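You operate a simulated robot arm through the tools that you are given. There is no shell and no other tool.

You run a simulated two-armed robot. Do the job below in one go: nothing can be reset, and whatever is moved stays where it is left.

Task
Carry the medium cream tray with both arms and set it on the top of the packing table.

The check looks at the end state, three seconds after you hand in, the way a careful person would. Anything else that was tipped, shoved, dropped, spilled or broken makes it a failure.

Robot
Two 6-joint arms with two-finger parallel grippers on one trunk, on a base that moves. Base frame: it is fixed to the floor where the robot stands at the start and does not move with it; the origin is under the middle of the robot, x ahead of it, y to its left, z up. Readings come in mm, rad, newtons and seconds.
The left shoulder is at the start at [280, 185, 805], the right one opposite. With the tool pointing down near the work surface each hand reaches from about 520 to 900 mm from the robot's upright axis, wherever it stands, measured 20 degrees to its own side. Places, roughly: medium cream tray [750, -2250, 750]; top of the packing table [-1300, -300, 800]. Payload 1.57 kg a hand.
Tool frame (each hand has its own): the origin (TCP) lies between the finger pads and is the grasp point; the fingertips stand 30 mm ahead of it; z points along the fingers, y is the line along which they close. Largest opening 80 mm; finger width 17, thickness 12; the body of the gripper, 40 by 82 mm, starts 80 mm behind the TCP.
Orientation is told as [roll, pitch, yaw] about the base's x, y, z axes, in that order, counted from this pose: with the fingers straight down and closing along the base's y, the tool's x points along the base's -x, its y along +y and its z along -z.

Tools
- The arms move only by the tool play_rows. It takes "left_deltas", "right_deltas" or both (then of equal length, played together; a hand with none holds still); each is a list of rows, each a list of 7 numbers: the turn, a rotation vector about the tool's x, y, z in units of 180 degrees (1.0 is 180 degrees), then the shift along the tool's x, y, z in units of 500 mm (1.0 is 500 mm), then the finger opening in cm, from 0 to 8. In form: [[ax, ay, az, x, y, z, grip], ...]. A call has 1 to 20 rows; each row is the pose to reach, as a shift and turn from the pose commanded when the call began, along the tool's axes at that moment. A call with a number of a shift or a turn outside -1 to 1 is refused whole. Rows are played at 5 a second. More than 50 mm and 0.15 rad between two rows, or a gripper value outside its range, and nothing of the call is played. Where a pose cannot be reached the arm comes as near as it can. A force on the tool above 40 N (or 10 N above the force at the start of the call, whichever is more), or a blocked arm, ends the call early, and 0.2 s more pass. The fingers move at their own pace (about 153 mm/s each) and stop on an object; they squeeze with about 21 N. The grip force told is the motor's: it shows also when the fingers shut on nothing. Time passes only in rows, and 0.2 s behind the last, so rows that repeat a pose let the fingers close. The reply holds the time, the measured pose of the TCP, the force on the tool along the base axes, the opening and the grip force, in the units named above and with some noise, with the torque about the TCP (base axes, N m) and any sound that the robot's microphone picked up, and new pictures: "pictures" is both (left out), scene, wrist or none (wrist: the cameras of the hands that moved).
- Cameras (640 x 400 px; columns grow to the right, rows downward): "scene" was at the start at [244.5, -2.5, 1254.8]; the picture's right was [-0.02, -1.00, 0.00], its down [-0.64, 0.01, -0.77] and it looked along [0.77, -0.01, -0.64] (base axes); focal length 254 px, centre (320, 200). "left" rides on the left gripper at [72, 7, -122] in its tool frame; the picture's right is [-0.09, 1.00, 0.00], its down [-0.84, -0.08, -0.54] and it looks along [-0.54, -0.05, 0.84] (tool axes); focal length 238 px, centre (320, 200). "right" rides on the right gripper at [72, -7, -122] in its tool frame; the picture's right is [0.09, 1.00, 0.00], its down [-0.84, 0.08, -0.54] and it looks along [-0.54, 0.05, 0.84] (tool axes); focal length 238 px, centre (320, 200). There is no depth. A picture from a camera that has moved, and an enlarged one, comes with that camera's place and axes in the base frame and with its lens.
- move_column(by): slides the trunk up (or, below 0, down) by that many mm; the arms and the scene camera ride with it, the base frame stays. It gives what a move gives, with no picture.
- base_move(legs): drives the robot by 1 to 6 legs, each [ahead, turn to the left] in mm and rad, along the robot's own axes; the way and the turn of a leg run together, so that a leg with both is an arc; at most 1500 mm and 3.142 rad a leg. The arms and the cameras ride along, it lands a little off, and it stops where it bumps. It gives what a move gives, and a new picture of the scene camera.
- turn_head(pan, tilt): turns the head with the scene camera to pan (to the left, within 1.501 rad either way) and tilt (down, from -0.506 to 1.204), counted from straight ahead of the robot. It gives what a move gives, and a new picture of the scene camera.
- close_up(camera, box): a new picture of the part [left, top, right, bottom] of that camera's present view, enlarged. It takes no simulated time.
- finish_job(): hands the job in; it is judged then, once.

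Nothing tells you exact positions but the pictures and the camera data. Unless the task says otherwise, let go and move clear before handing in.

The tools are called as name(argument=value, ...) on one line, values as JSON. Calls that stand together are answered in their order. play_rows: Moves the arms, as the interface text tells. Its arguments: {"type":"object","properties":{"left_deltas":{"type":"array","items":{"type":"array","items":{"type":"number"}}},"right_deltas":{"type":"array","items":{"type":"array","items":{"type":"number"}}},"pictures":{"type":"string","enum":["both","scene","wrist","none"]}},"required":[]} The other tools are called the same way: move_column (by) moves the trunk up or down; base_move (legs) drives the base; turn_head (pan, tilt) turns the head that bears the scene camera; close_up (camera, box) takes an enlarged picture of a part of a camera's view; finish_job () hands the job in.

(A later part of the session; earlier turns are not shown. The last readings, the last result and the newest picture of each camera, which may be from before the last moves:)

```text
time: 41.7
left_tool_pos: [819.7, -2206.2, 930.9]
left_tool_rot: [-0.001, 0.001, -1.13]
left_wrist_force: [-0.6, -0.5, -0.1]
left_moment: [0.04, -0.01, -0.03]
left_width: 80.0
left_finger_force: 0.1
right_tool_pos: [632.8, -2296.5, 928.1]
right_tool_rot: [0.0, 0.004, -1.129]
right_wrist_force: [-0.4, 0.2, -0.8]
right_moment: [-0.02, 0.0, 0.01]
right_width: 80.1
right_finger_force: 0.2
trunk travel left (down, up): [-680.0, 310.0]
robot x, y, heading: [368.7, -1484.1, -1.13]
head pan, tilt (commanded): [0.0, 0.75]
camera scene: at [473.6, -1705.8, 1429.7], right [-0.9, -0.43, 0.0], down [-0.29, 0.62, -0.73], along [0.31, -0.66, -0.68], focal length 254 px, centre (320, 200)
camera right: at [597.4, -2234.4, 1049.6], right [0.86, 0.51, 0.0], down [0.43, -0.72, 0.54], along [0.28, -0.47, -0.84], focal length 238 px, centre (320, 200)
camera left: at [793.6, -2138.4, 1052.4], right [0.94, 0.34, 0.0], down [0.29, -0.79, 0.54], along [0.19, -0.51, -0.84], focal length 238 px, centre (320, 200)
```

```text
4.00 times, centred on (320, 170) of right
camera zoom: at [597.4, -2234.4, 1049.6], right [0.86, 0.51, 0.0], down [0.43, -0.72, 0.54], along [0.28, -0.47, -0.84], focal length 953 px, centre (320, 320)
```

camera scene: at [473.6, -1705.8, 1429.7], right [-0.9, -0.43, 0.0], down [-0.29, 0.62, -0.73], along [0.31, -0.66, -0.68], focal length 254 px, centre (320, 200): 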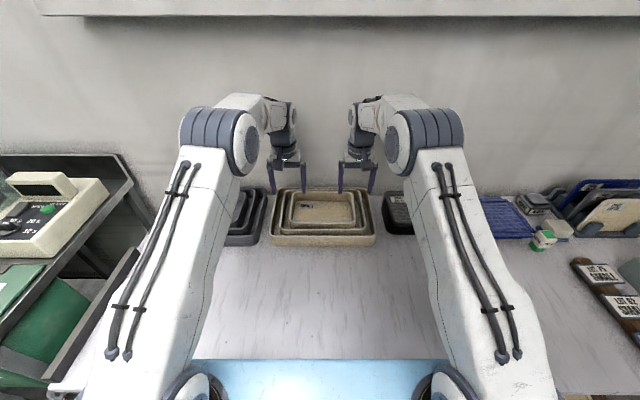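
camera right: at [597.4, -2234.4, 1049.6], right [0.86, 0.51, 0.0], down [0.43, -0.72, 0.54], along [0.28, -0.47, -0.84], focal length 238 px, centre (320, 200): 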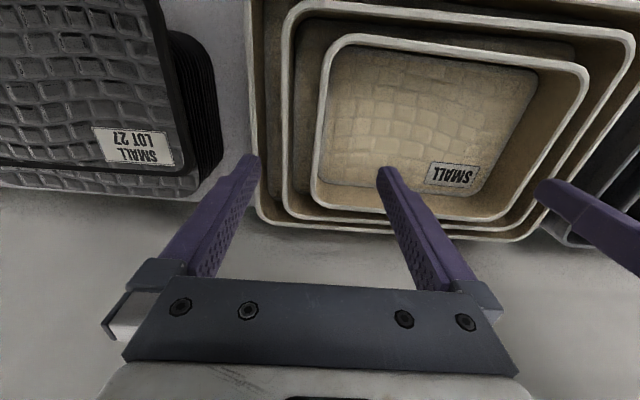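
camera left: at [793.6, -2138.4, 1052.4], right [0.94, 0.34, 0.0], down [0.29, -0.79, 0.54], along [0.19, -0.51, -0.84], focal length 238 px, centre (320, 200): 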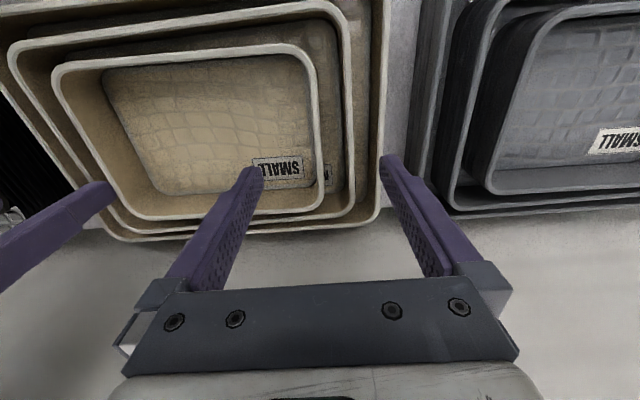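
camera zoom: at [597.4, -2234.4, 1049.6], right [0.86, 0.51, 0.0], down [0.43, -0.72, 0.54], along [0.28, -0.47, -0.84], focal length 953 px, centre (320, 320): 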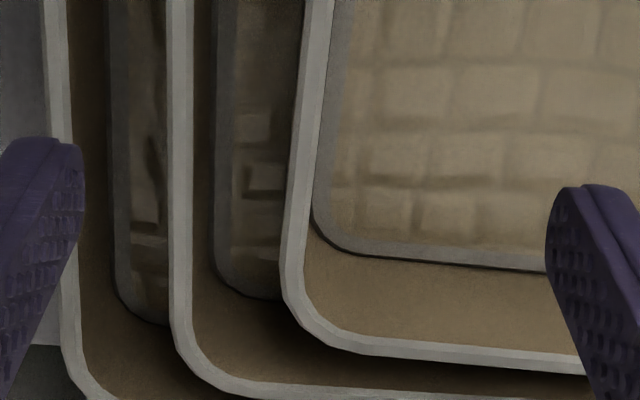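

The left hand is within 1.4 mm of the small tray's left wall and the right hand needs 3 mm outward. The gap between small and medium is about 24 mm. I narrow the fingers to 16 mm and lower them partway into the gaps.

play_rows(left_deltas=[[0, 0, 0.0055, 0.004, -0.0028, 0, 1.6], [0, 0, 0.0055, 0.004, -0.0028, 0, 1.6], [0, 0, 0.0055, 0.004, -0.0028, 0, 1.6], [0, 0, 0.0055, 0.004, -0.0028, 0.05, 1.6], [0, 0, 0.0055, 0.004, -0.0028, 0.09, 1.6], [0, 0, 0.0055, 0.004, -0.0028, 0.12, 1.6], [0, 0, 0.0055, 0.004, -0.0028, 0.12, 1.6]], right_deltas=[[0, 0, 0.0055, 0.004, -0.0064, 0, 1.6], [0, 0, 0.0055, 0.004, -0.0064, 0, 1.6], [0, 0, 0.0055, 0.004, -0.0064, 0, 1.6], [0, 0, 0.0055, 0.004, -0.0064, 0.05, 1.6], [0, 0, 0.0055, 0.004, -0.0064, 0.09, 1.6], [0, 0, 0.0055, 0.004, -0.0064, 0.116, 1.6], [0, 0, 0.0055, 0.004, -0.0064, 0.116, 1.6]], pictures="wrist")

close_up(camera="left", box=[240, 110, 400, 210])

close_up(camera="right", box=[240, 110, 400, 210])

```text
time: 43.3
left_tool_pos: [817.0, -2204.0, 870.4]
left_tool_rot: [0.0, 0.0, -1.146]
left_wrist_force: [-0.5, 0.7, 0.8]
left_moment: [0.01, 0.01, 0.0]
left_width: 16.4
left_finger_force: 0.0
right_tool_pos: [630.5, -2295.3, 871.4]
right_tool_rot: [0.0, 0.0, -1.145]
right_wrist_force: [-0.8, -0.3, -0.8]
right_moment: [0.03, 0.0, 0.0]
right_width: 15.7
right_finger_force: 0.1
trunk travel left (down, up): [-680.0, 310.0]
robot x, y, heading: [371.2, -1482.9, -1.126]
head pan, tilt (commanded): [0.0, 0.75]
camera right: at [594.5, -2230.8, 993.2], right [0.87, 0.49, 0.0], down [0.42, -0.73, 0.54], along [0.27, -0.47, -0.84], focal length 238 px, centre (320, 200)
camera left: at [792.4, -2136.1, 992.4], right [0.95, 0.33, 0.0], down [0.27, -0.79, 0.54], along [0.18, -0.51, -0.84], focal length 238 px, centre (320, 200)
```

right: 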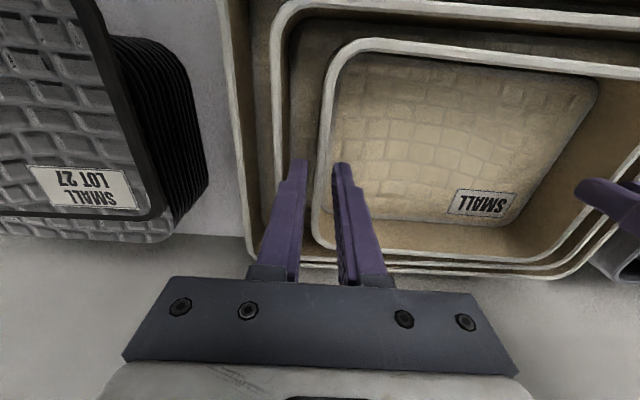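
left: 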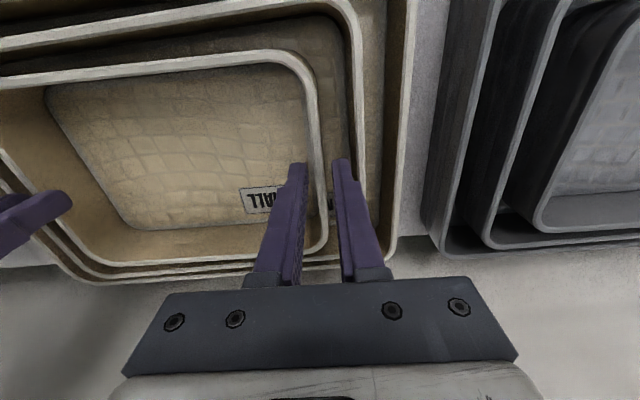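

```text
4.00 times, centred on (320, 160) of left
camera zoom: at [792.4, -2136.1, 992.4], right [0.95, 0.33, 0.0], down [0.27, -0.79, 0.54], along [0.18, -0.51, -0.84], focal length 953 px, centre (320, 360)
```

zoom: 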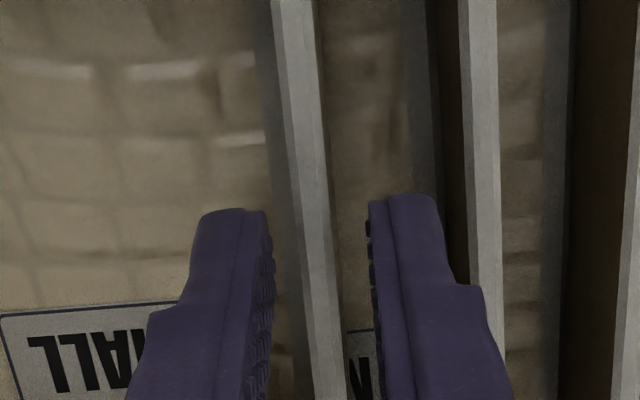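

```text
4.00 times, centred on (320, 160) of right
camera zoom: at [594.5, -2230.8, 993.2], right [0.87, 0.49, 0.0], down [0.42, -0.73, 0.54], along [0.27, -0.47, -0.84], focal length 953 px, centre (320, 360)
```

zoom: 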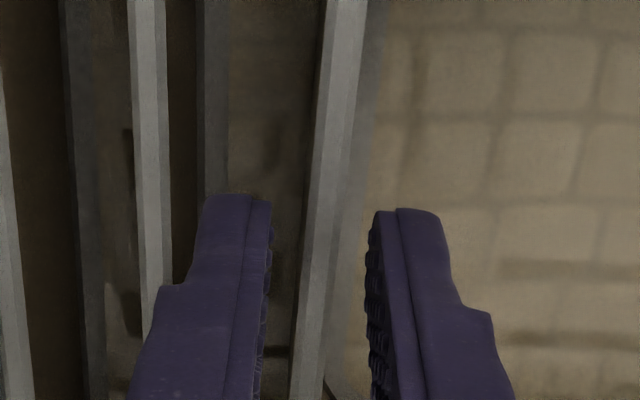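

Both small-tray walls are centred between the finger tips. I narrow slightly to 13 mm and go down slowly to about 8 mm below the rim.

play_rows(left_deltas=[[0, 0, 0, 0, -0.001, 0, 1.3], [0, 0, 0, 0, -0.001, 0.02, 1.3], [0, 0, 0, 0, -0.001, 0.04, 1.3], [0, 0, 0, 0, -0.001, 0.06, 1.3], [0, 0, 0, 0, -0.001, 0.076, 1.3], [0, 0, 0, 0, -0.001, 0.076, 1.3]], right_deltas=[[0, 0, 0, 0, -0.0015, 0, 1.3], [0, 0, 0, 0, -0.0015, 0.02, 1.3], [0, 0, 0, 0, -0.0015, 0.04, 1.3], [0, 0, 0, 0, -0.0015, 0.06, 1.3], [0, 0, 0, 0, -0.0015, 0.078, 1.3], [0, 0, 0, 0, -0.0015, 0.078, 1.3]], pictures="wrist")

```text
time: 44.7
left_tool_pos: [817.0, -2204.6, 833.0]
left_tool_rot: [0.001, 0.0, -1.146]
left_wrist_force: [0.0, 1.9, 6.5]
left_moment: [0.07, 0.08, 0.01]
left_width: 12.3
left_finger_force: 0.0
right_tool_pos: [629.4, -2293.4, 834.3]
right_tool_rot: [0.001, -0.001, -1.147]
right_wrist_force: [-0.7, 0.7, 8.3]
right_moment: [0.07, -0.05, -0.03]
right_width: 12.6
right_finger_force: 0.0
trunk travel left (down, up): [-680.0, 310.0]
robot x, y, heading: [369.7, -1484.3, -1.124]
head pan, tilt (commanded): [0.0, 0.75]
camera right: at [593.7, -2230.8, 955.4], right [0.87, 0.49, 0.0], down [0.41, -0.73, 0.54], along [0.27, -0.47, -0.84], focal length 238 px, centre (320, 200)
camera left: at [791.4, -2136.6, 955.5], right [0.95, 0.33, 0.0], down [0.27, -0.79, 0.54], along [0.18, -0.51, -0.84], focal length 238 px, centre (320, 200)
```

right: 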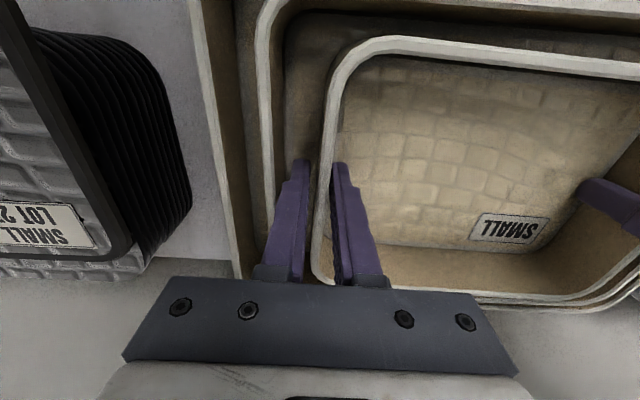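
left: 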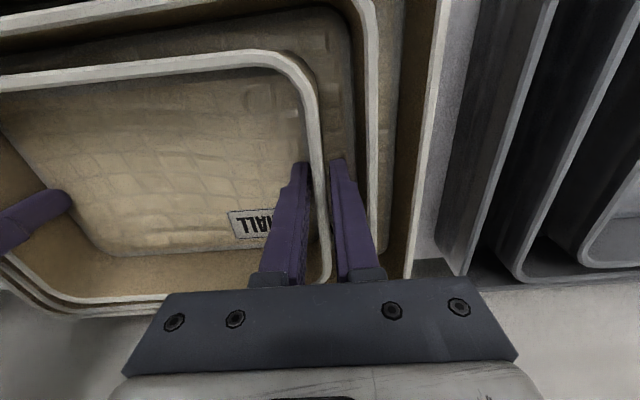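

The fingertips just touched the small tray's floor (6–8 N), so I back off 4 mm and close on the walls.

play_rows(left_deltas=[[0, 0, 0, 0, 0, -0.009, 1.3], [0, 0, 0, 0, 0, -0.009, 0], [0, 0, 0, 0, 0, -0.009, 0], [0, 0, 0, 0, 0, -0.009, 0], [0, 0, 0, 0, 0, -0.009, 0]], right_deltas=[[0, 0, 0, 0, 0, -0.009, 1.3], [0, 0, 0, 0, 0, -0.009, 0], [0, 0, 0, 0, 0, -0.009, 0], [0, 0, 0, 0, 0, -0.009, 0], [0, 0, 0, 0, 0, -0.009, 0]], pictures="none")

```text
time: 45.9
left_tool_pos: [816.3, -2205.2, 836.8]
left_tool_rot: [0.0, 0.001, -1.147]
left_wrist_force: [-3.0, -0.9, 0.4]
left_moment: [-0.35, -0.06, -0.04]
left_width: 5.9
left_finger_force: 20.9
right_tool_pos: [630.0, -2293.2, 835.1]
right_tool_rot: [0.003, 0.0, -1.148]
right_wrist_force: [3.4, 0.8, -0.5]
right_moment: [0.29, 0.26, -0.03]
right_width: 5.3
right_finger_force: 21.1
trunk travel left (down, up): [-680.0, 310.0]
robot x, y, heading: [366.4, -1484.1, -1.13]
head pan, tilt (commanded): [0.0, 0.75]
```

Both grips hold the 5.6 mm walls firmly. I lift the small tray straight up 110 mm with both hands together.

play_rows(left_deltas=[[0, 0, 0, 0, 0, -0.02, 0], [0, 0, 0, 0, 0, -0.05, 0], [0, 0, 0, 0, 0, -0.09, 0], [0, 0, 0, 0, 0, -0.13, 0], [0, 0, 0, 0, 0, -0.17, 0], [0, 0, 0, 0, 0, -0.21, 0], [0, 0, 0, 0, 0, -0.22, 0], [0, 0, 0, 0, 0, -0.22, 0]], right_deltas=[[0, 0, 0, 0, 0, -0.02, 0], [0, 0, 0, 0, 0, -0.05, 0], [0, 0, 0, 0, 0, -0.09, 0], [0, 0, 0, 0, 0, -0.13, 0], [0, 0, 0, 0, 0, -0.17, 0], [0, 0, 0, 0, 0, -0.21, 0], [0, 0, 0, 0, 0, -0.22, 0], [0, 0, 0, 0, 0, -0.22, 0]])

```text
time: 47.7
left_tool_pos: [816.8, -2205.8, 947.5]
left_tool_rot: [-0.002, 0.0, -1.147]
left_wrist_force: [-12.0, -5.5, 2.4]
left_moment: [0.03, 0.33, 0.0]
left_width: 5.5
left_finger_force: 21.8
right_tool_pos: [630.2, -2294.5, 946.9]
right_tool_rot: [0.002, 0.0, -1.147]
right_wrist_force: [12.9, 4.8, -3.9]
right_moment: [-0.33, 0.28, -0.03]
right_width: 5.9
right_finger_force: 21.3
trunk travel left (down, up): [-680.0, 310.0]
robot x, y, heading: [372.4, -1481.1, -1.124]
head pan, tilt (commanded): [0.0, 0.75]
camera scene: at [473.4, -1705.5, 1429.8], right [-0.9, -0.43, 0.0], down [-0.29, 0.62, -0.73], along [0.31, -0.66, -0.68], focal length 254 px, centre (320, 200)
camera right: at [594.2, -2231.8, 1068.5], right [0.87, 0.49, 0.0], down [0.41, -0.73, 0.54], along [0.27, -0.47, -0.84], focal length 238 px, centre (320, 200)
camera left: at [791.4, -2137.0, 1068.3], right [0.95, 0.33, 0.0], down [0.27, -0.79, 0.54], along [0.18, -0.51, -0.84], focal length 238 px, centre (320, 200)
```

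scene: 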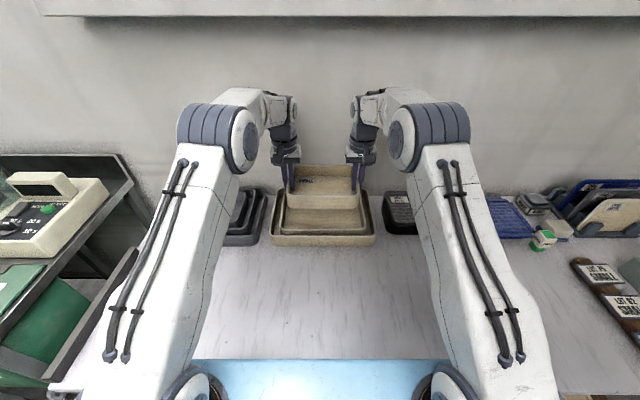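
right: 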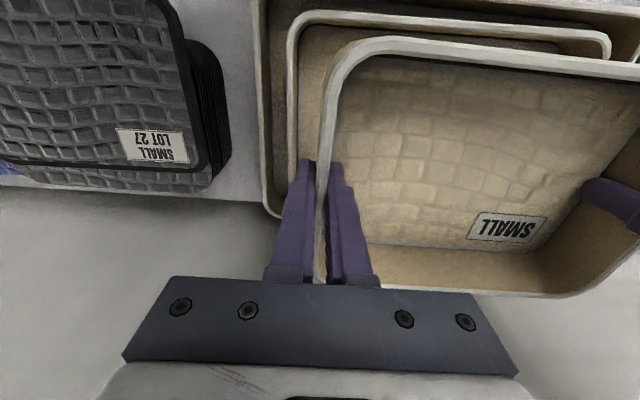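
left: 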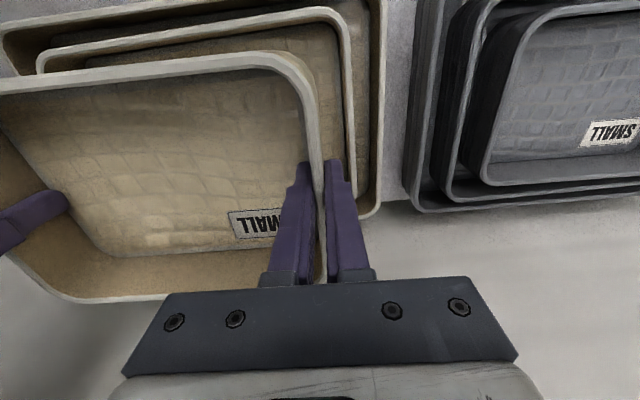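

The small tray came out clean and the medium stayed put. I ease the 13 N tension between the hands and carry the small tray back toward me to the free front-left part of the table.

play_rows(left_deltas=[[0, 0, 0, 0.03, 0.013, 0, 0], [0, 0, 0, 0.09, 0.046, 0, 0], [0, 0, 0, 0.15, 0.08, 0, 0], [0, 0, 0, 0.21, 0.114, 0, 0], [0, 0, 0, 0.27, 0.148, 0, 0], [0, 0, 0, 0.33, 0.182, 0, 0], [0, 0, 0, 0.39, 0.216, 0, 0], [0, 0, 0, 0.45, 0.25, 0, 0], [0, 0, 0, 0.51, 0.284, 0, 0], [0, 0, 0, 0.55, 0.312, 0, 0], [0, 0, 0, 0.556, 0.312, 0, 0]], right_deltas=[[0, 0, 0, 0.03, 0.017, 0, 0], [0, 0, 0, 0.09, 0.05, 0, 0], [0, 0, 0, 0.15, 0.084, 0, 0], [0, 0, 0, 0.21, 0.118, 0, 0], [0, 0, 0, 0.27, 0.152, 0, 0], [0, 0, 0, 0.33, 0.186, 0, 0], [0, 0, 0, 0.39, 0.22, 0, 0], [0, 0, 0, 0.45, 0.254, 0, 0], [0, 0, 0, 0.51, 0.288, 0, 0], [0, 0, 0, 0.55, 0.316, 0, 0], [0, 0, 0, 0.556, 0.316, 0, 0]])

```text
time: 50.1
left_tool_pos: [844.4, -1885.6, 946.3]
left_tool_rot: [-0.001, 0.001, -1.147]
left_wrist_force: [1.0, 0.3, -1.5]
left_moment: [0.14, 0.01, -0.08]
left_width: 6.0
left_finger_force: 21.0
right_tool_pos: [659.3, -1974.8, 946.7]
right_tool_rot: [-0.001, 0.0, -1.146]
right_wrist_force: [-0.9, -0.6, 0.1]
right_moment: [-0.08, -0.21, -0.09]
right_width: 5.7
right_finger_force: 21.0
trunk travel left (down, up): [-680.0, 310.0]
robot x, y, heading: [374.0, -1484.9, -1.125]
head pan, tilt (commanded): [0.0, 0.75]
camera scene: at [473.4, -1705.3, 1429.8], right [-0.9, -0.43, 0.0], down [-0.29, 0.62, -0.73], along [0.31, -0.66, -0.68], focal length 254 px, centre (320, 200)
camera right: at [622.8, -1912.1, 1068.3], right [0.87, 0.49, 0.0], down [0.42, -0.73, 0.54], along [0.27, -0.47, -0.84], focal length 238 px, centre (320, 200)
camera left: at [819.7, -1818.1, 1069.0], right [0.95, 0.33, 0.0], down [0.27, -0.79, 0.54], along [0.18, -0.51, -0.84], focal length 238 px, centre (320, 200)
```

scene: 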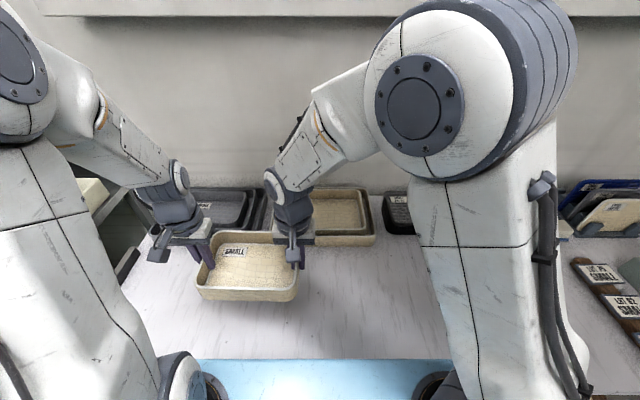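
right: 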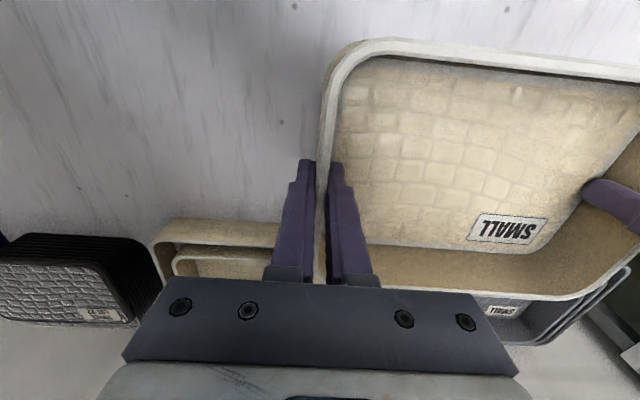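
left: 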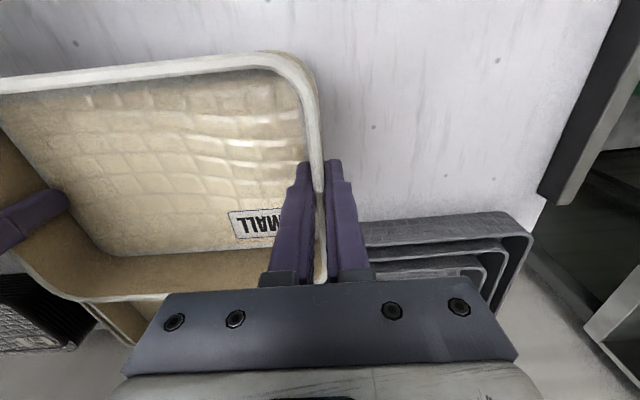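

The small tray is light and hangs level over the free front-left area. I lower it toward the table, stopping a few millimetres above the expected contact.

play_rows(left_deltas=[[0, 0, 0, 0, 0, 0.04, 0], [0, 0, 0, 0, 0, 0.09, 0], [0, 0, 0, 0, 0, 0.14, 0], [0, 0, 0, 0, 0, 0.19, 0], [0, 0, 0, 0, 0, 0.22, 0], [0, 0, 0, 0, 0, 0.24, 0], [0, 0, 0, 0, 0, 0.25, 0], [0, 0, 0, 0, 0, 0.25, 0]], right_deltas=[[0, 0, 0, 0, 0, 0.04, 0], [0, 0, 0, 0, 0, 0.09, 0], [0, 0, 0, 0, 0, 0.14, 0], [0, 0, 0, 0, 0, 0.19, 0], [0, 0, 0, 0, 0, 0.22, 0], [0, 0, 0, 0, 0, 0.24, 0], [0, 0, 0, 0, 0, 0.25, 0], [0, 0, 0, 0, 0, 0.25, 0]], pictures="scene")

close_up(camera="scene", box=[160, 200, 340, 320])

```text
time: 51.9
left_tool_pos: [845.2, -1886.9, 822.4]
left_tool_rot: [-0.001, 0.0, -1.148]
left_wrist_force: [6.5, 4.3, -2.8]
left_moment: [0.67, 0.1, -0.03]
left_width: 5.5
left_finger_force: 21.0
right_tool_pos: [658.4, -1976.2, 822.5]
right_tool_rot: [-0.002, 0.001, -1.146]
right_wrist_force: [-6.0, -3.7, 1.2]
right_moment: [-0.48, -0.51, -0.06]
right_width: 5.7
right_finger_force: 21.3
trunk travel left (down, up): [-680.0, 310.0]
robot x, y, heading: [371.9, -1479.6, -1.128]
head pan, tilt (commanded): [0.0, 0.75]
camera scene: at [473.5, -1705.5, 1429.8], right [-0.9, -0.43, 0.0], down [-0.29, 0.62, -0.73], along [0.31, -0.66, -0.68], focal length 254 px, centre (320, 200)
```

scene: 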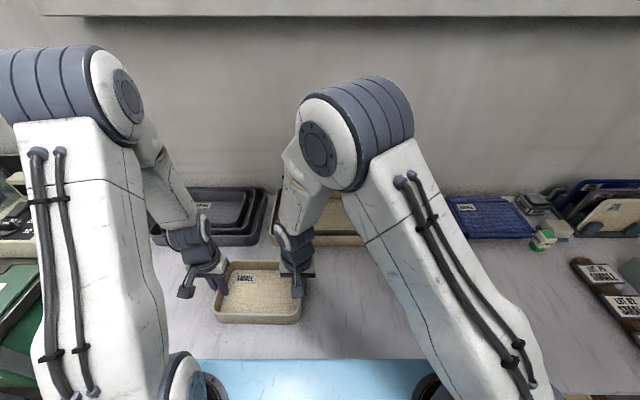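

```text
3.33 times, centred on (250, 260) of scene
camera zoom: at [473.5, -1705.5, 1429.8], right [-0.9, -0.43, 0.0], down [-0.29, 0.62, -0.73], along [0.31, -0.66, -0.68], focal length 846 px, centre (553, 0)
```

zoom: 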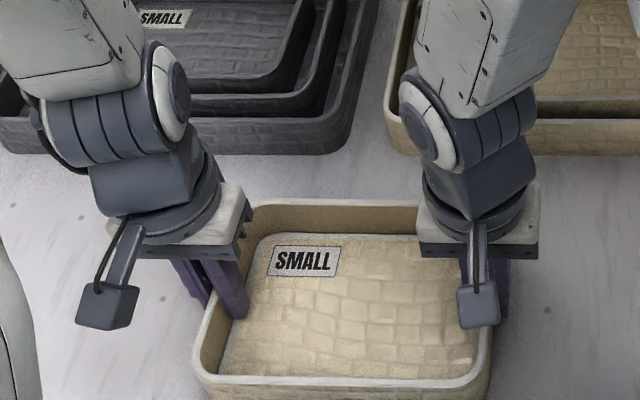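

It is not touching yet. I continue down in 2 mm steps and watch the vertical force.

play_rows(left_deltas=[[0, 0, 0, 0, 0, 0.004, 0], [0, 0, 0, 0, 0, 0.008, 0], [0, 0, 0, 0, 0, 0.008, 0]], right_deltas=[[0, 0, 0, 0, 0, 0.004, 0], [0, 0, 0, 0, 0, 0.008, 0], [0, 0, 0, 0, 0, 0.008, 0]], pictures="none")

play_rows(left_deltas=[[0, 0, 0, 0, 0, 0.004, 0], [0, 0, 0, 0, 0, 0.008, 0], [0, 0, 0, 0, 0, 0.008, 0]], right_deltas=[[0, 0, 0, 0, 0, 0.004, 0], [0, 0, 0, 0, 0, 0.008, 0], [0, 0, 0, 0, 0, 0.008, 0]], pictures="none")

```text
time: 52.7
left_tool_pos: [843.6, -1887.7, 819.9]
left_tool_rot: [0.0, -0.004, -1.148]
left_wrist_force: [12.8, 8.7, 14.6]
left_moment: [0.06, 0.07, -0.13]
left_width: 5.9
left_finger_force: 21.4
right_tool_pos: [657.7, -1974.5, 818.8]
right_tool_rot: [-0.001, 0.001, -1.146]
right_wrist_force: [-15.8, -10.9, 9.7]
right_moment: [0.5, 0.13, -0.13]
right_width: 5.5
right_finger_force: 20.7
trunk travel left (down, up): [-680.0, 310.0]
robot x, y, heading: [369.4, -1484.6, -1.124]
head pan, tilt (commanded): [0.0, 0.75]
```

```text
time: 53.3
left_tool_pos: [844.4, -1887.5, 819.0]
left_tool_rot: [0.002, -0.005, -1.148]
left_wrist_force: [-1.9, 4.5, 29.3]
left_moment: [0.28, 0.63, -0.04]
left_width: 5.7
left_finger_force: 21.3
right_tool_pos: [658.2, -1975.6, 817.7]
right_tool_rot: [0.0, -0.001, -1.146]
right_wrist_force: [-3.8, 0.9, 19.2]
right_moment: [0.69, 0.09, -0.04]
right_width: 5.7
right_finger_force: 21.0
trunk travel left (down, up): [-680.0, 310.0]
robot x, y, heading: [368.0, -1487.2, -1.131]
head pan, tilt (commanded): [0.0, 0.75]
stopped in row 2 (right hand): the force on the tool passed its limit at 43 N (the readings are from after the stop); the commanded pose is now the measured one
```

The small tray is down on the table. I relieve the push by 1 mm, open the fingers to 20 mm and rise straight up.

play_rows(left_deltas=[[0, 0, 0, 0, 0, -0.002, 0], [0, 0, 0, 0, 0, -0.002, 2], [0, 0, 0, 0, 0, -0.002, 2], [0, 0, 0, 0, 0, -0.02, 2], [0, 0, 0, 0, 0, -0.06, 2], [0, 0, 0, 0, 0, -0.12, 2], [0, 0, 0, 0, 0, -0.2, 2], [0, 0, 0, 0, 0, -0.26, 2], [0, 0, 0, 0, 0, -0.26, 2]], right_deltas=[[0, 0, 0, 0, 0, -0.002, 0], [0, 0, 0, 0, 0, -0.002, 2], [0, 0, 0, 0, 0, -0.002, 2], [0, 0, 0, 0, 0, -0.02, 2], [0, 0, 0, 0, 0, -0.06, 2], [0, 0, 0, 0, 0, -0.12, 2], [0, 0, 0, 0, 0, -0.2, 2], [0, 0, 0, 0, 0, -0.26, 2], [0, 0, 0, 0, 0, -0.26, 2]])

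```text
time: 55.3
left_tool_pos: [845.8, -1885.5, 945.6]
left_tool_rot: [0.002, -0.003, -1.147]
left_wrist_force: [0.4, 0.2, 0.1]
left_moment: [-0.04, -0.03, 0.0]
left_width: 19.8
left_finger_force: 0.1
right_tool_pos: [659.6, -1977.0, 947.6]
right_tool_rot: [0.0, 0.0, -1.145]
right_wrist_force: [-1.3, -0.5, -0.4]
right_moment: [-0.02, -0.02, -0.01]
right_width: 20.0
right_finger_force: 0.0
trunk travel left (down, up): [-680.0, 310.0]
robot x, y, heading: [368.9, -1482.6, -1.126]
head pan, tilt (commanded): [0.0, 0.75]
camera scene: at [473.1, -1705.2, 1429.8], right [-0.9, -0.43, 0.0], down [-0.29, 0.62, -0.73], along [0.31, -0.66, -0.68], focal length 254 px, centre (320, 200)
camera right: at [623.4, -1912.9, 1068.7], right [0.87, 0.49, 0.0], down [0.41, -0.73, 0.54], along [0.27, -0.47, -0.84], focal length 238 px, centre (320, 200)
camera left: at [820.7, -1817.0, 1067.3], right [0.95, 0.33, 0.0], down [0.27, -0.79, 0.55], along [0.18, -0.52, -0.84], focal length 238 px, centre (320, 200)
```

scene: 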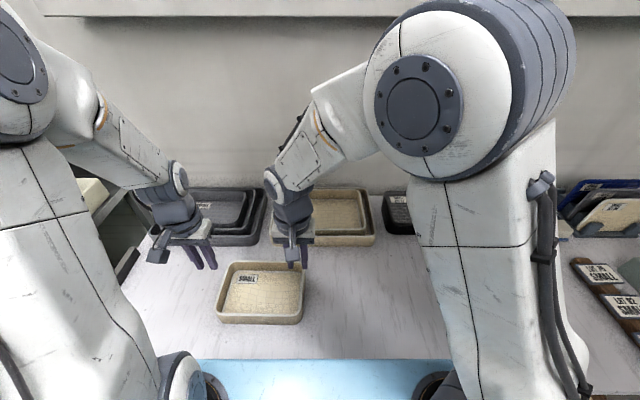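
right: 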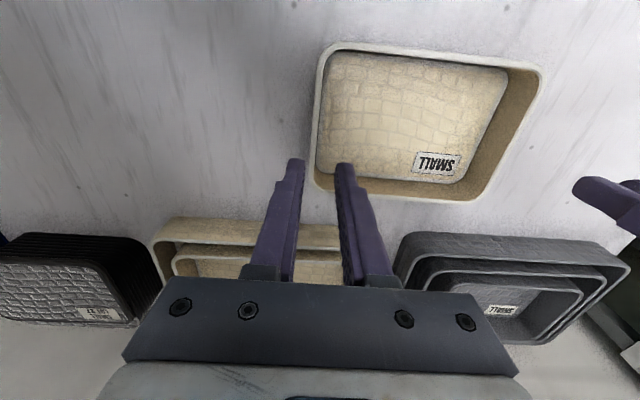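
left: 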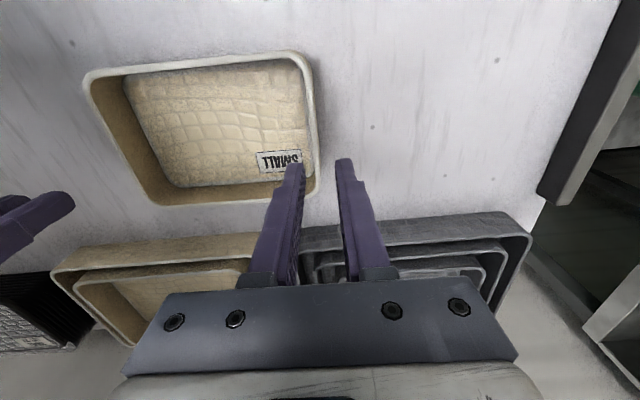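

The small tray rests flat on the table. Now I move both hands back above the medium tray's side walls, about 29 mm outside where the small walls were.

play_rows(left_deltas=[[0, 0, 0, -0.0558, -0.0259, 0, 2], [0, 0, 0, -0.1116, -0.0518, 0, 2], [0, 0, 0, -0.1673, -0.0776, 0, 2], [0, 0, 0, -0.2231, -0.1035, 0, 2], [0, 0, 0, -0.2789, -0.1294, 0, 2], [0, 0, 0, -0.3347, -0.1553, 0, 2], [0, 0, 0, -0.3905, -0.1812, 0, 2], [0, 0, 0, -0.4462, -0.207, 0, 2], [0, 0, 0, -0.502, -0.2329, 0, 2], [0, 0, 0, -0.5578, -0.2588, 0, 2], [0, 0, 0, -0.5578, -0.2588, 0.06, 2], [0, 0, 0, -0.5578, -0.2588, 0.06, 2]], right_deltas=[[0, 0, 0, -0.0552, -0.0374, 0, 2], [0, 0, 0, -0.1104, -0.0748, 0, 2], [0, 0, 0, -0.1656, -0.1122, 0, 2], [0, 0, 0, -0.2208, -0.1496, 0, 2], [0, 0, 0, -0.276, -0.187, 0, 2], [0, 0, 0, -0.3312, -0.2244, 0, 2], [0, 0, 0, -0.3864, -0.2618, 0, 2], [0, 0, 0, -0.4416, -0.2992, 0, 2], [0, 0, 0, -0.4968, -0.3366, 0, 2], [0, 0, 0, -0.552, -0.374, 0, 2], [0, 0, 0, -0.552, -0.374, 0.06, 2], [0, 0, 0, -0.552, -0.374, 0.06, 2]], pictures="both")

close_up(camera="left", box=[240, 90, 400, 190])

close_up(camera="right", box=[240, 90, 400, 190])

```text
time: 57.9
left_tool_pos: [840.3, -2193.9, 916.2]
left_tool_rot: [0.002, -0.003, -1.147]
left_wrist_force: [-0.1, -0.3, -0.7]
left_moment: [0.02, -0.02, 0.01]
left_width: 19.9
left_finger_force: 0.1
right_tool_pos: [603.4, -2306.8, 916.0]
right_tool_rot: [-0.001, 0.0, -1.149]
right_wrist_force: [-0.4, 0.0, -1.0]
right_moment: [0.01, -0.01, 0.03]
right_width: 20.0
right_finger_force: 0.0
trunk travel left (down, up): [-680.0, 310.0]
robot x, y, heading: [370.0, -1483.1, -1.125]
head pan, tilt (commanded): [0.0, 0.75]
camera scene: at [473.3, -1705.7, 1429.7], right [-0.9, -0.43, 0.0], down [-0.29, 0.62, -0.73], along [0.31, -0.66, -0.68], focal length 254 px, centre (320, 200)
camera right: at [567.3, -2242.7, 1037.2], right [0.87, 0.49, 0.0], down [0.41, -0.73, 0.54], along [0.27, -0.47, -0.84], focal length 238 px, centre (320, 200)
camera left: at [815.9, -2125.9, 1038.6], right [0.95, 0.33, 0.0], down [0.27, -0.79, 0.55], along [0.18, -0.52, -0.84], focal length 238 px, centre (320, 200)
```

scene: 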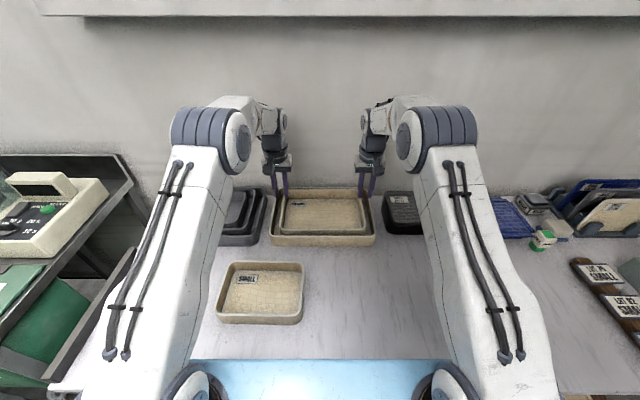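
right: 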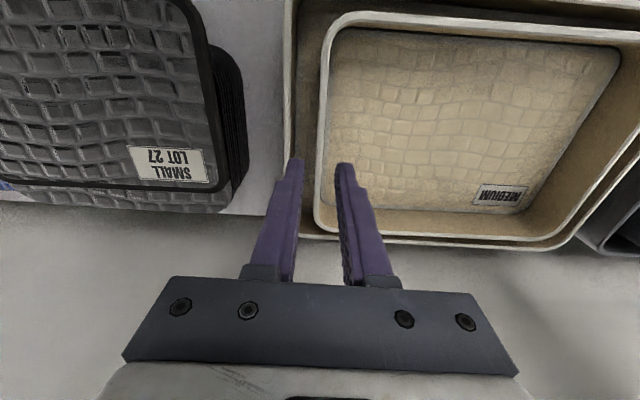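
left: 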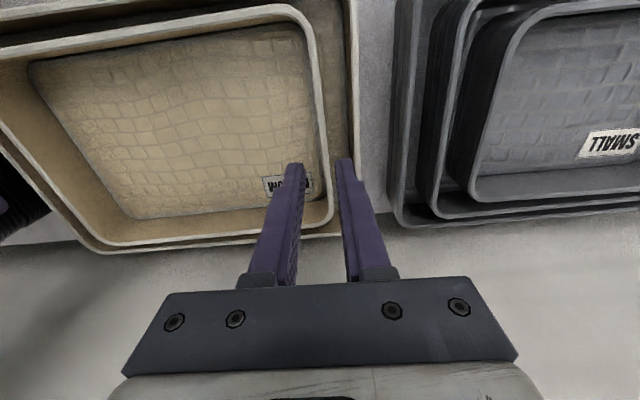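

```text
4.00 times, centred on (320, 140) of left
camera zoom: at [815.9, -2125.9, 1038.6], right [0.95, 0.33, 0.0], down [0.27, -0.79, 0.55], along [0.18, -0.52, -0.84], focal length 953 px, centre (320, 440)
```

zoom: 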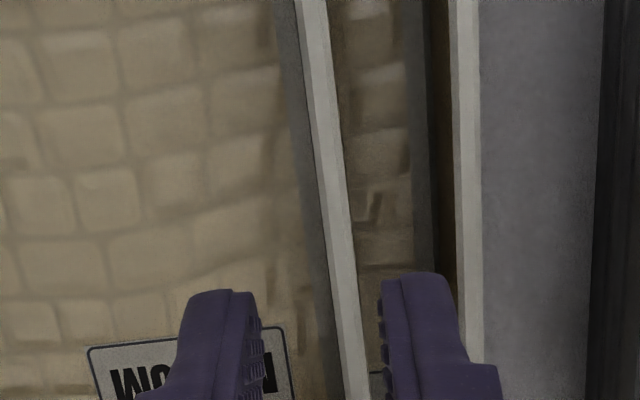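

```text
4.00 times, centred on (320, 140) of right
camera zoom: at [567.3, -2242.7, 1037.2], right [0.87, 0.49, 0.0], down [0.41, -0.73, 0.54], along [0.27, -0.47, -0.84], focal length 953 px, centre (320, 440)
```

zoom: 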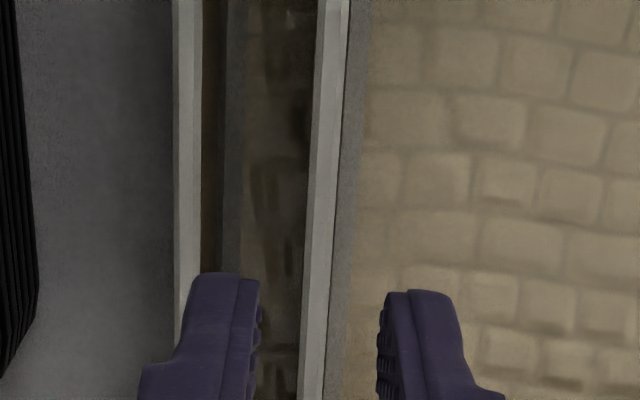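

The medium tray (labelled MEDIUM) is turned about 2° relative to my hands, and the left hand needs 4 mm outward. I correct that, set the opening to 14 mm and lower to just above the rims to check.

play_rows(left_deltas=[[0, 0, -0.0118, 0, 0.0086, 0, 1.4], [0, 0, -0.0118, 0, 0.0086, 0, 1.4], [0, 0, -0.0118, 0, 0.0086, 0.04, 1.4], [0, 0, -0.0118, 0, 0.0086, 0.08, 1.4], [0, 0, -0.0118, 0, 0.0086, 0.1, 1.4], [0, 0, -0.0118, 0, 0.0086, 0.1, 1.4]], right_deltas=[[0, 0, -0.0118, 0, 0, 0, 1.4], [0, 0, -0.0118, 0, 0, 0, 1.4], [0, 0, -0.0118, 0, 0, 0.04, 1.4], [0, 0, -0.0118, 0, 0, 0.08, 1.4], [0, 0, -0.0118, 0, 0, 0.1, 1.4], [0, 0, -0.0118, 0, 0, 0.1, 1.4]], pictures="wrist")

close_up(camera="left", box=[240, 110, 400, 210])

close_up(camera="right", box=[240, 110, 400, 210])

```text
time: 59.3
left_tool_pos: [845.0, -2193.6, 866.7]
left_tool_rot: [0.002, -0.003, -1.109]
left_wrist_force: [0.1, -0.2, -0.8]
left_moment: [0.02, -0.03, 0.01]
left_width: 14.1
left_finger_force: 0.0
right_tool_pos: [600.7, -2304.0, 867.0]
right_tool_rot: [0.001, 0.0, -1.11]
right_wrist_force: [0.1, 0.2, -0.6]
right_moment: [0.02, 0.0, 0.0]
right_width: 14.0
right_finger_force: 0.1
trunk travel left (down, up): [-680.0, 310.0]
robot x, y, heading: [367.9, -1486.3, -1.13]
head pan, tilt (commanded): [0.0, 0.75]
camera right: at [563.7, -2242.6, 988.8], right [0.85, 0.53, 0.0], down [0.44, -0.72, 0.54], along [0.28, -0.46, -0.84], focal length 238 px, centre (320, 200)
camera left: at [818.0, -2125.5, 988.6], right [0.93, 0.36, 0.0], down [0.3, -0.78, 0.55], along [0.2, -0.51, -0.84], focal length 238 px, centre (320, 200)
```

right: 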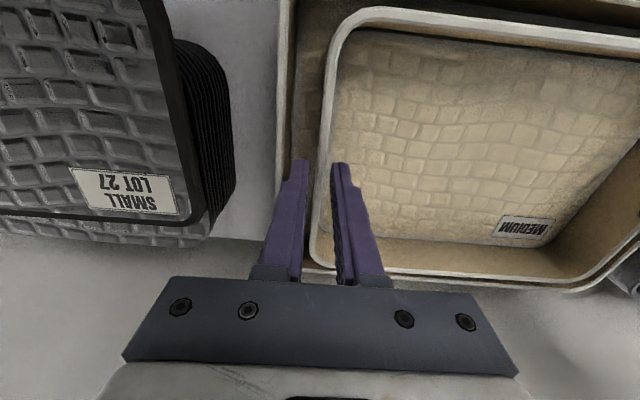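
left: 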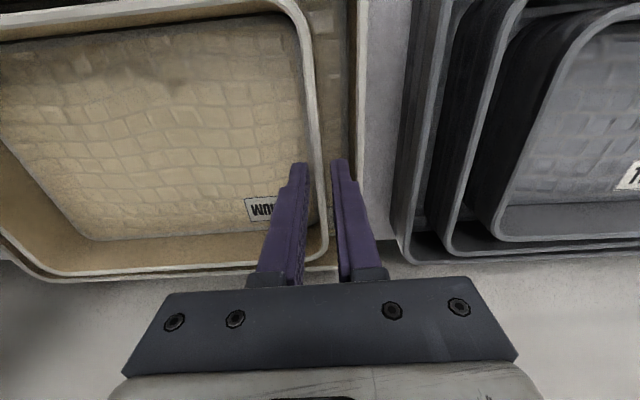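

```text
4.00 times, centred on (320, 160) of left
camera zoom: at [818.0, -2125.5, 988.6], right [0.93, 0.36, 0.0], down [0.3, -0.78, 0.55], along [0.2, -0.51, -0.84], focal length 953 px, centre (320, 360)
```

zoom: 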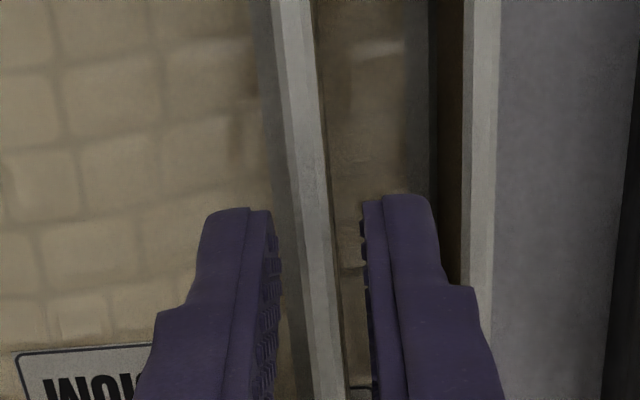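

```text
4.00 times, centred on (320, 160) of right
camera zoom: at [563.7, -2242.6, 988.8], right [0.85, 0.53, 0.0], down [0.44, -0.72, 0.54], along [0.28, -0.46, -0.84], focal length 953 px, centre (320, 360)
```

zoom: 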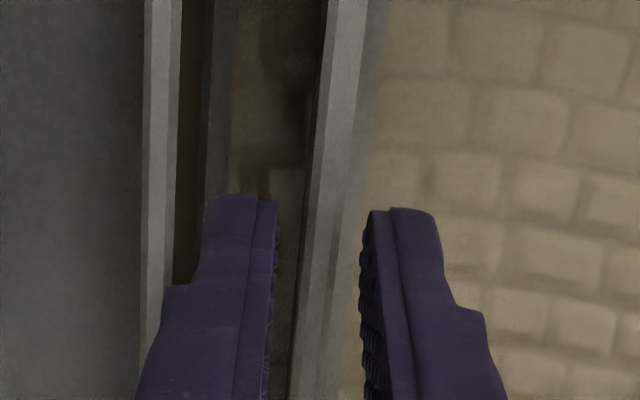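

Both walls are centred. I lower to a TCP height of about 829.5 mm, just clear of the medium tray's floor, then close.

play_rows(left_deltas=[[0, 0, 0, 0, -0.0005, 0.02, 1.4], [0, 0, 0, 0, -0.0005, 0.04, 1.4], [0, 0, 0, 0, -0.0005, 0.06, 1.4], [0, 0, 0, 0, -0.0005, 0.073, 1.4], [0, 0, 0, 0, -0.0005, 0.073, 1.4]], right_deltas=[[0, 0, 0, 0, 0, 0.02, 1.4], [0, 0, 0, 0, 0, 0.04, 1.4], [0, 0, 0, 0, 0, 0.06, 1.4], [0, 0, 0, 0, 0, 0.074, 1.4], [0, 0, 0, 0, 0, 0.074, 1.4]], pictures="wrist")

```text
time: 60.5
left_tool_pos: [845.2, -2193.6, 831.0]
left_tool_rot: [0.002, -0.004, -1.111]
left_wrist_force: [0.1, -0.9, -0.2]
left_moment: [-0.03, 0.03, 0.02]
left_width: 13.7
left_finger_force: 0.1
right_tool_pos: [600.9, -2303.6, 827.7]
right_tool_rot: [0.0, 0.001, -1.111]
right_wrist_force: [-0.5, 0.2, 0.0]
right_moment: [0.03, -0.04, 0.01]
right_width: 14.1
right_finger_force: 0.1
trunk travel left (down, up): [-680.0, 310.0]
robot x, y, heading: [373.8, -1482.5, -1.128]
head pan, tilt (commanded): [0.0, 0.75]
camera right: at [563.6, -2243.4, 950.1], right [0.85, 0.53, 0.0], down [0.44, -0.72, 0.54], along [0.28, -0.46, -0.84], focal length 238 px, centre (320, 200)
camera left: at [817.8, -2126.5, 952.1], right [0.93, 0.36, 0.0], down [0.3, -0.78, 0.55], along [0.2, -0.51, -0.84], focal length 238 px, centre (320, 200)
```

right: 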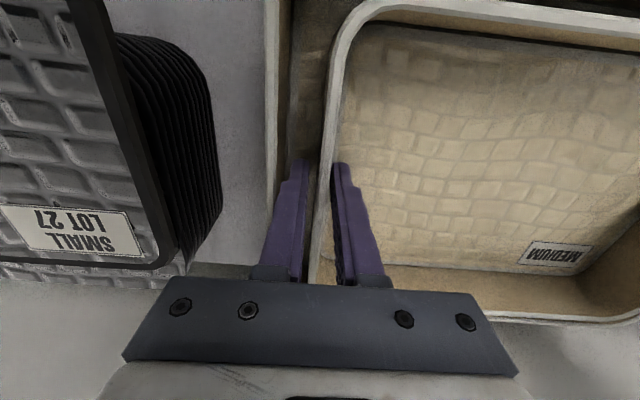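
left: 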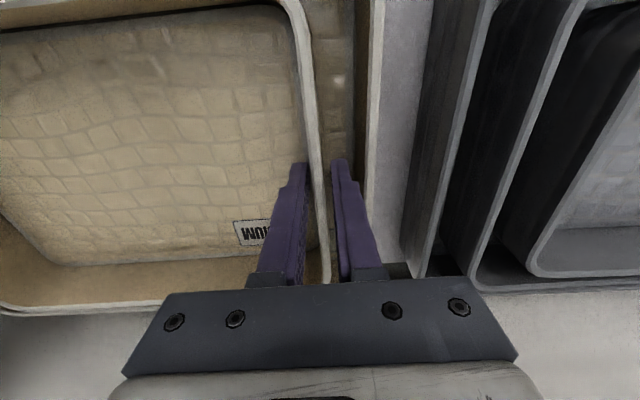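

No contact on the way in. I close on the medium tray's walls.

play_rows(left_deltas=[[0, 0, 0, 0, 0, 0, 0], [0, 0, 0, 0, 0, 0, 0], [0, 0, 0, 0, 0, 0, 0], [0, 0, 0, 0, 0, 0, 0]], right_deltas=[[0, 0, 0, 0, 0, 0, 0], [0, 0, 0, 0, 0, 0, 0], [0, 0, 0, 0, 0, 0, 0], [0, 0, 0, 0, 0, 0, 0]], pictures="none")

```text
time: 61.5
left_tool_pos: [844.6, -2193.9, 830.4]
left_tool_rot: [0.0, -0.004, -1.11]
left_wrist_force: [-9.7, -2.7, 0.0]
left_moment: [-0.18, 0.0, -0.13]
left_width: 5.6
left_finger_force: 21.1
right_tool_pos: [600.9, -2303.9, 827.7]
right_tool_rot: [-0.001, 0.0, -1.111]
right_wrist_force: [9.3, 2.9, 0.4]
right_moment: [0.15, 0.11, -0.14]
right_width: 5.8
right_finger_force: 21.0
trunk travel left (down, up): [-680.0, 310.0]
robot x, y, heading: [369.7, -1484.8, -1.126]
head pan, tilt (commanded): [0.0, 0.75]
```

Both grips are firm. I relieve the slight tension and lift the medium tray straight up 120 mm.

play_rows(left_deltas=[[0, 0, 0, 0, -0.0012, -0.01, 0], [0, 0, 0, 0, -0.0012, -0.04, 0], [0, 0, 0, 0, -0.0012, -0.08, 0], [0, 0, 0, 0, -0.0012, -0.12, 0], [0, 0, 0, 0, -0.0012, -0.16, 0], [0, 0, 0, 0, -0.0012, -0.2, 0], [0, 0, 0, 0, -0.0012, -0.24, 0], [0, 0, 0, 0, -0.0012, -0.24, 0]], right_deltas=[[0, 0, 0, 0, 0.0012, -0.01, 0], [0, 0, 0, 0, 0.0012, -0.04, 0], [0, 0, 0, 0, 0.0012, -0.08, 0], [0, 0, 0, 0, 0.0012, -0.12, 0], [0, 0, 0, 0, 0.0012, -0.16, 0], [0, 0, 0, 0, 0.0012, -0.2, 0], [0, 0, 0, 0, 0.0012, -0.24, 0], [0, 0, 0, 0, 0.0012, -0.24, 0]])

```text
time: 63.3
left_tool_pos: [845.1, -2193.8, 949.7]
left_tool_rot: [0.002, -0.002, -1.11]
left_wrist_force: [7.4, 3.6, 0.6]
left_moment: [-0.21, 0.5, -0.09]
left_width: 5.4
left_finger_force: 20.8
right_tool_pos: [603.8, -2305.1, 949.2]
right_tool_rot: [-0.001, 0.001, -1.112]
right_wrist_force: [-8.2, -4.6, -3.1]
right_moment: [-0.06, 0.08, -0.04]
right_width: 5.6
right_finger_force: 21.0
trunk travel left (down, up): [-680.0, 310.0]
robot x, y, heading: [370.7, -1478.8, -1.128]
head pan, tilt (commanded): [0.0, 0.75]
camera scene: at [473.2, -1705.4, 1429.8], right [-0.9, -0.43, 0.0], down [-0.29, 0.62, -0.73], along [0.31, -0.66, -0.68], focal length 254 px, centre (320, 200)
camera right: at [565.5, -2242.8, 1071.0], right [0.85, 0.52, 0.0], down [0.44, -0.72, 0.54], along [0.28, -0.46, -0.84], focal length 238 px, centre (320, 200)
camera left: at [817.3, -2126.2, 1071.9], right [0.93, 0.36, 0.0], down [0.3, -0.78, 0.55], along [0.2, -0.51, -0.84], focal length 238 px, centre (320, 200)
```

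scene: 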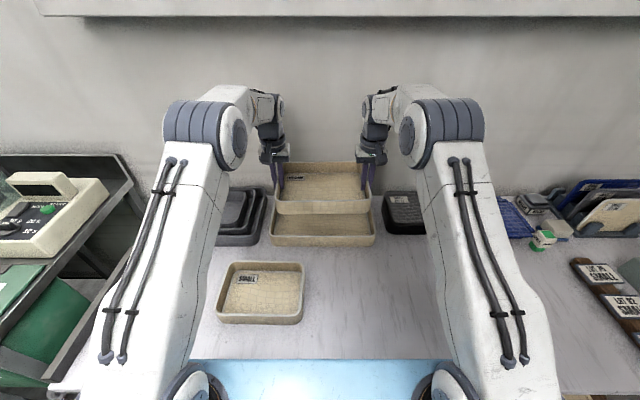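
right: 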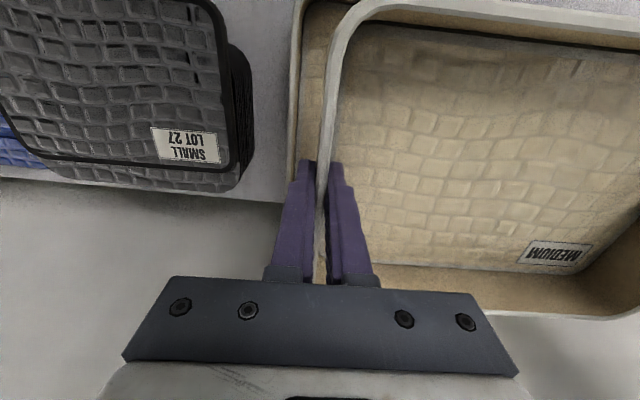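
left: 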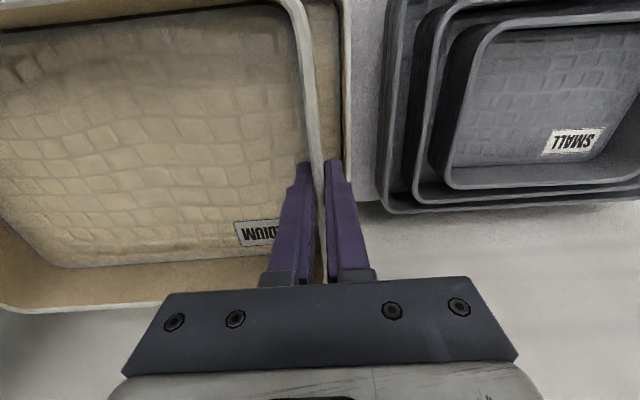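

The medium tray is up, level and clear, and the large tray stayed in place. I carry it back over to the free front-right area of the table to park it while I return the small tray to the nest.

play_rows(left_deltas=[[0, 0, 0, 0.03, -0.0179, 0, 0], [0, 0, 0, 0.088, -0.0537, 0, 0], [0, 0, 0, 0.146, -0.0894, 0, 0], [0, 0, 0, 0.204, -0.1254, 0, 0], [0, 0, 0, 0.262, -0.1614, 0, 0], [0, 0, 0, 0.32, -0.1974, 0, 0], [0, 0, 0, 0.378, -0.2334, 0, 0], [0, 0, 0, 0.436, -0.2694, 0, 0], [0, 0, 0, 0.494, -0.3044, 0, 0], [0, 0, 0, 0.552, -0.3394, 0, 0], [0, 0, 0, 0.578, -0.3554, 0, 0], [0, 0, 0, 0.578, -0.3554, 0, 0]], right_deltas=[[0, 0, 0, 0.03, -0.0191, 0, 0], [0, 0, 0, 0.088, -0.0549, 0, 0], [0, 0, 0, 0.146, -0.0906, 0, 0], [0, 0, 0, 0.204, -0.1266, 0, 0], [0, 0, 0, 0.262, -0.1626, 0, 0], [0, 0, 0, 0.32, -0.1986, 0, 0], [0, 0, 0, 0.378, -0.2346, 0, 0], [0, 0, 0, 0.436, -0.2706, 0, 0], [0, 0, 0, 0.494, -0.3056, 0, 0], [0, 0, 0, 0.552, -0.3406, 0, 0], [0, 0, 0, 0.578, -0.3566, 0, 0], [0, 0, 0, 0.578, -0.3566, 0, 0]], pictures="scene")

```text
time: 65.9
left_tool_pos: [557.4, -2014.0, 949.6]
left_tool_rot: [-0.002, -0.004, -1.11]
left_wrist_force: [-24.3, -8.8, -2.2]
left_moment: [0.43, 0.13, -0.18]
left_width: 6.0
left_finger_force: 21.8
right_tool_pos: [314.3, -2123.6, 946.4]
right_tool_rot: [0.002, 0.002, -1.111]
right_wrist_force: [25.2, 10.2, 0.9]
right_moment: [-0.35, -0.25, -0.16]
right_width: 5.8
right_finger_force: 21.5
trunk travel left (down, up): [-680.0, 310.0]
robot x, y, heading: [368.0, -1484.1, -1.128]
head pan, tilt (commanded): [0.0, 0.75]
camera scene: at [473.1, -1705.5, 1429.8], right [-0.9, -0.43, 0.0], down [-0.29, 0.62, -0.73], along [0.31, -0.66, -0.68], focal length 254 px, centre (320, 200)
```

scene: 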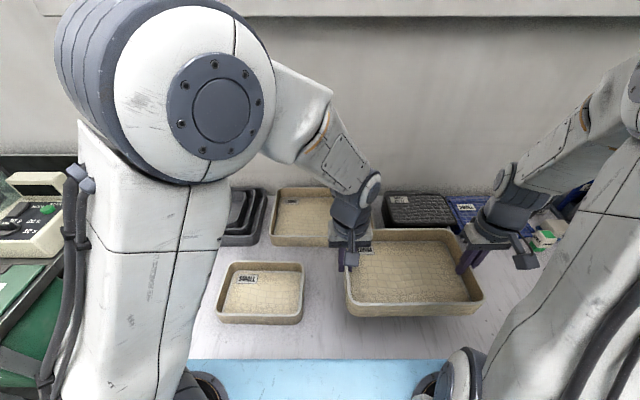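

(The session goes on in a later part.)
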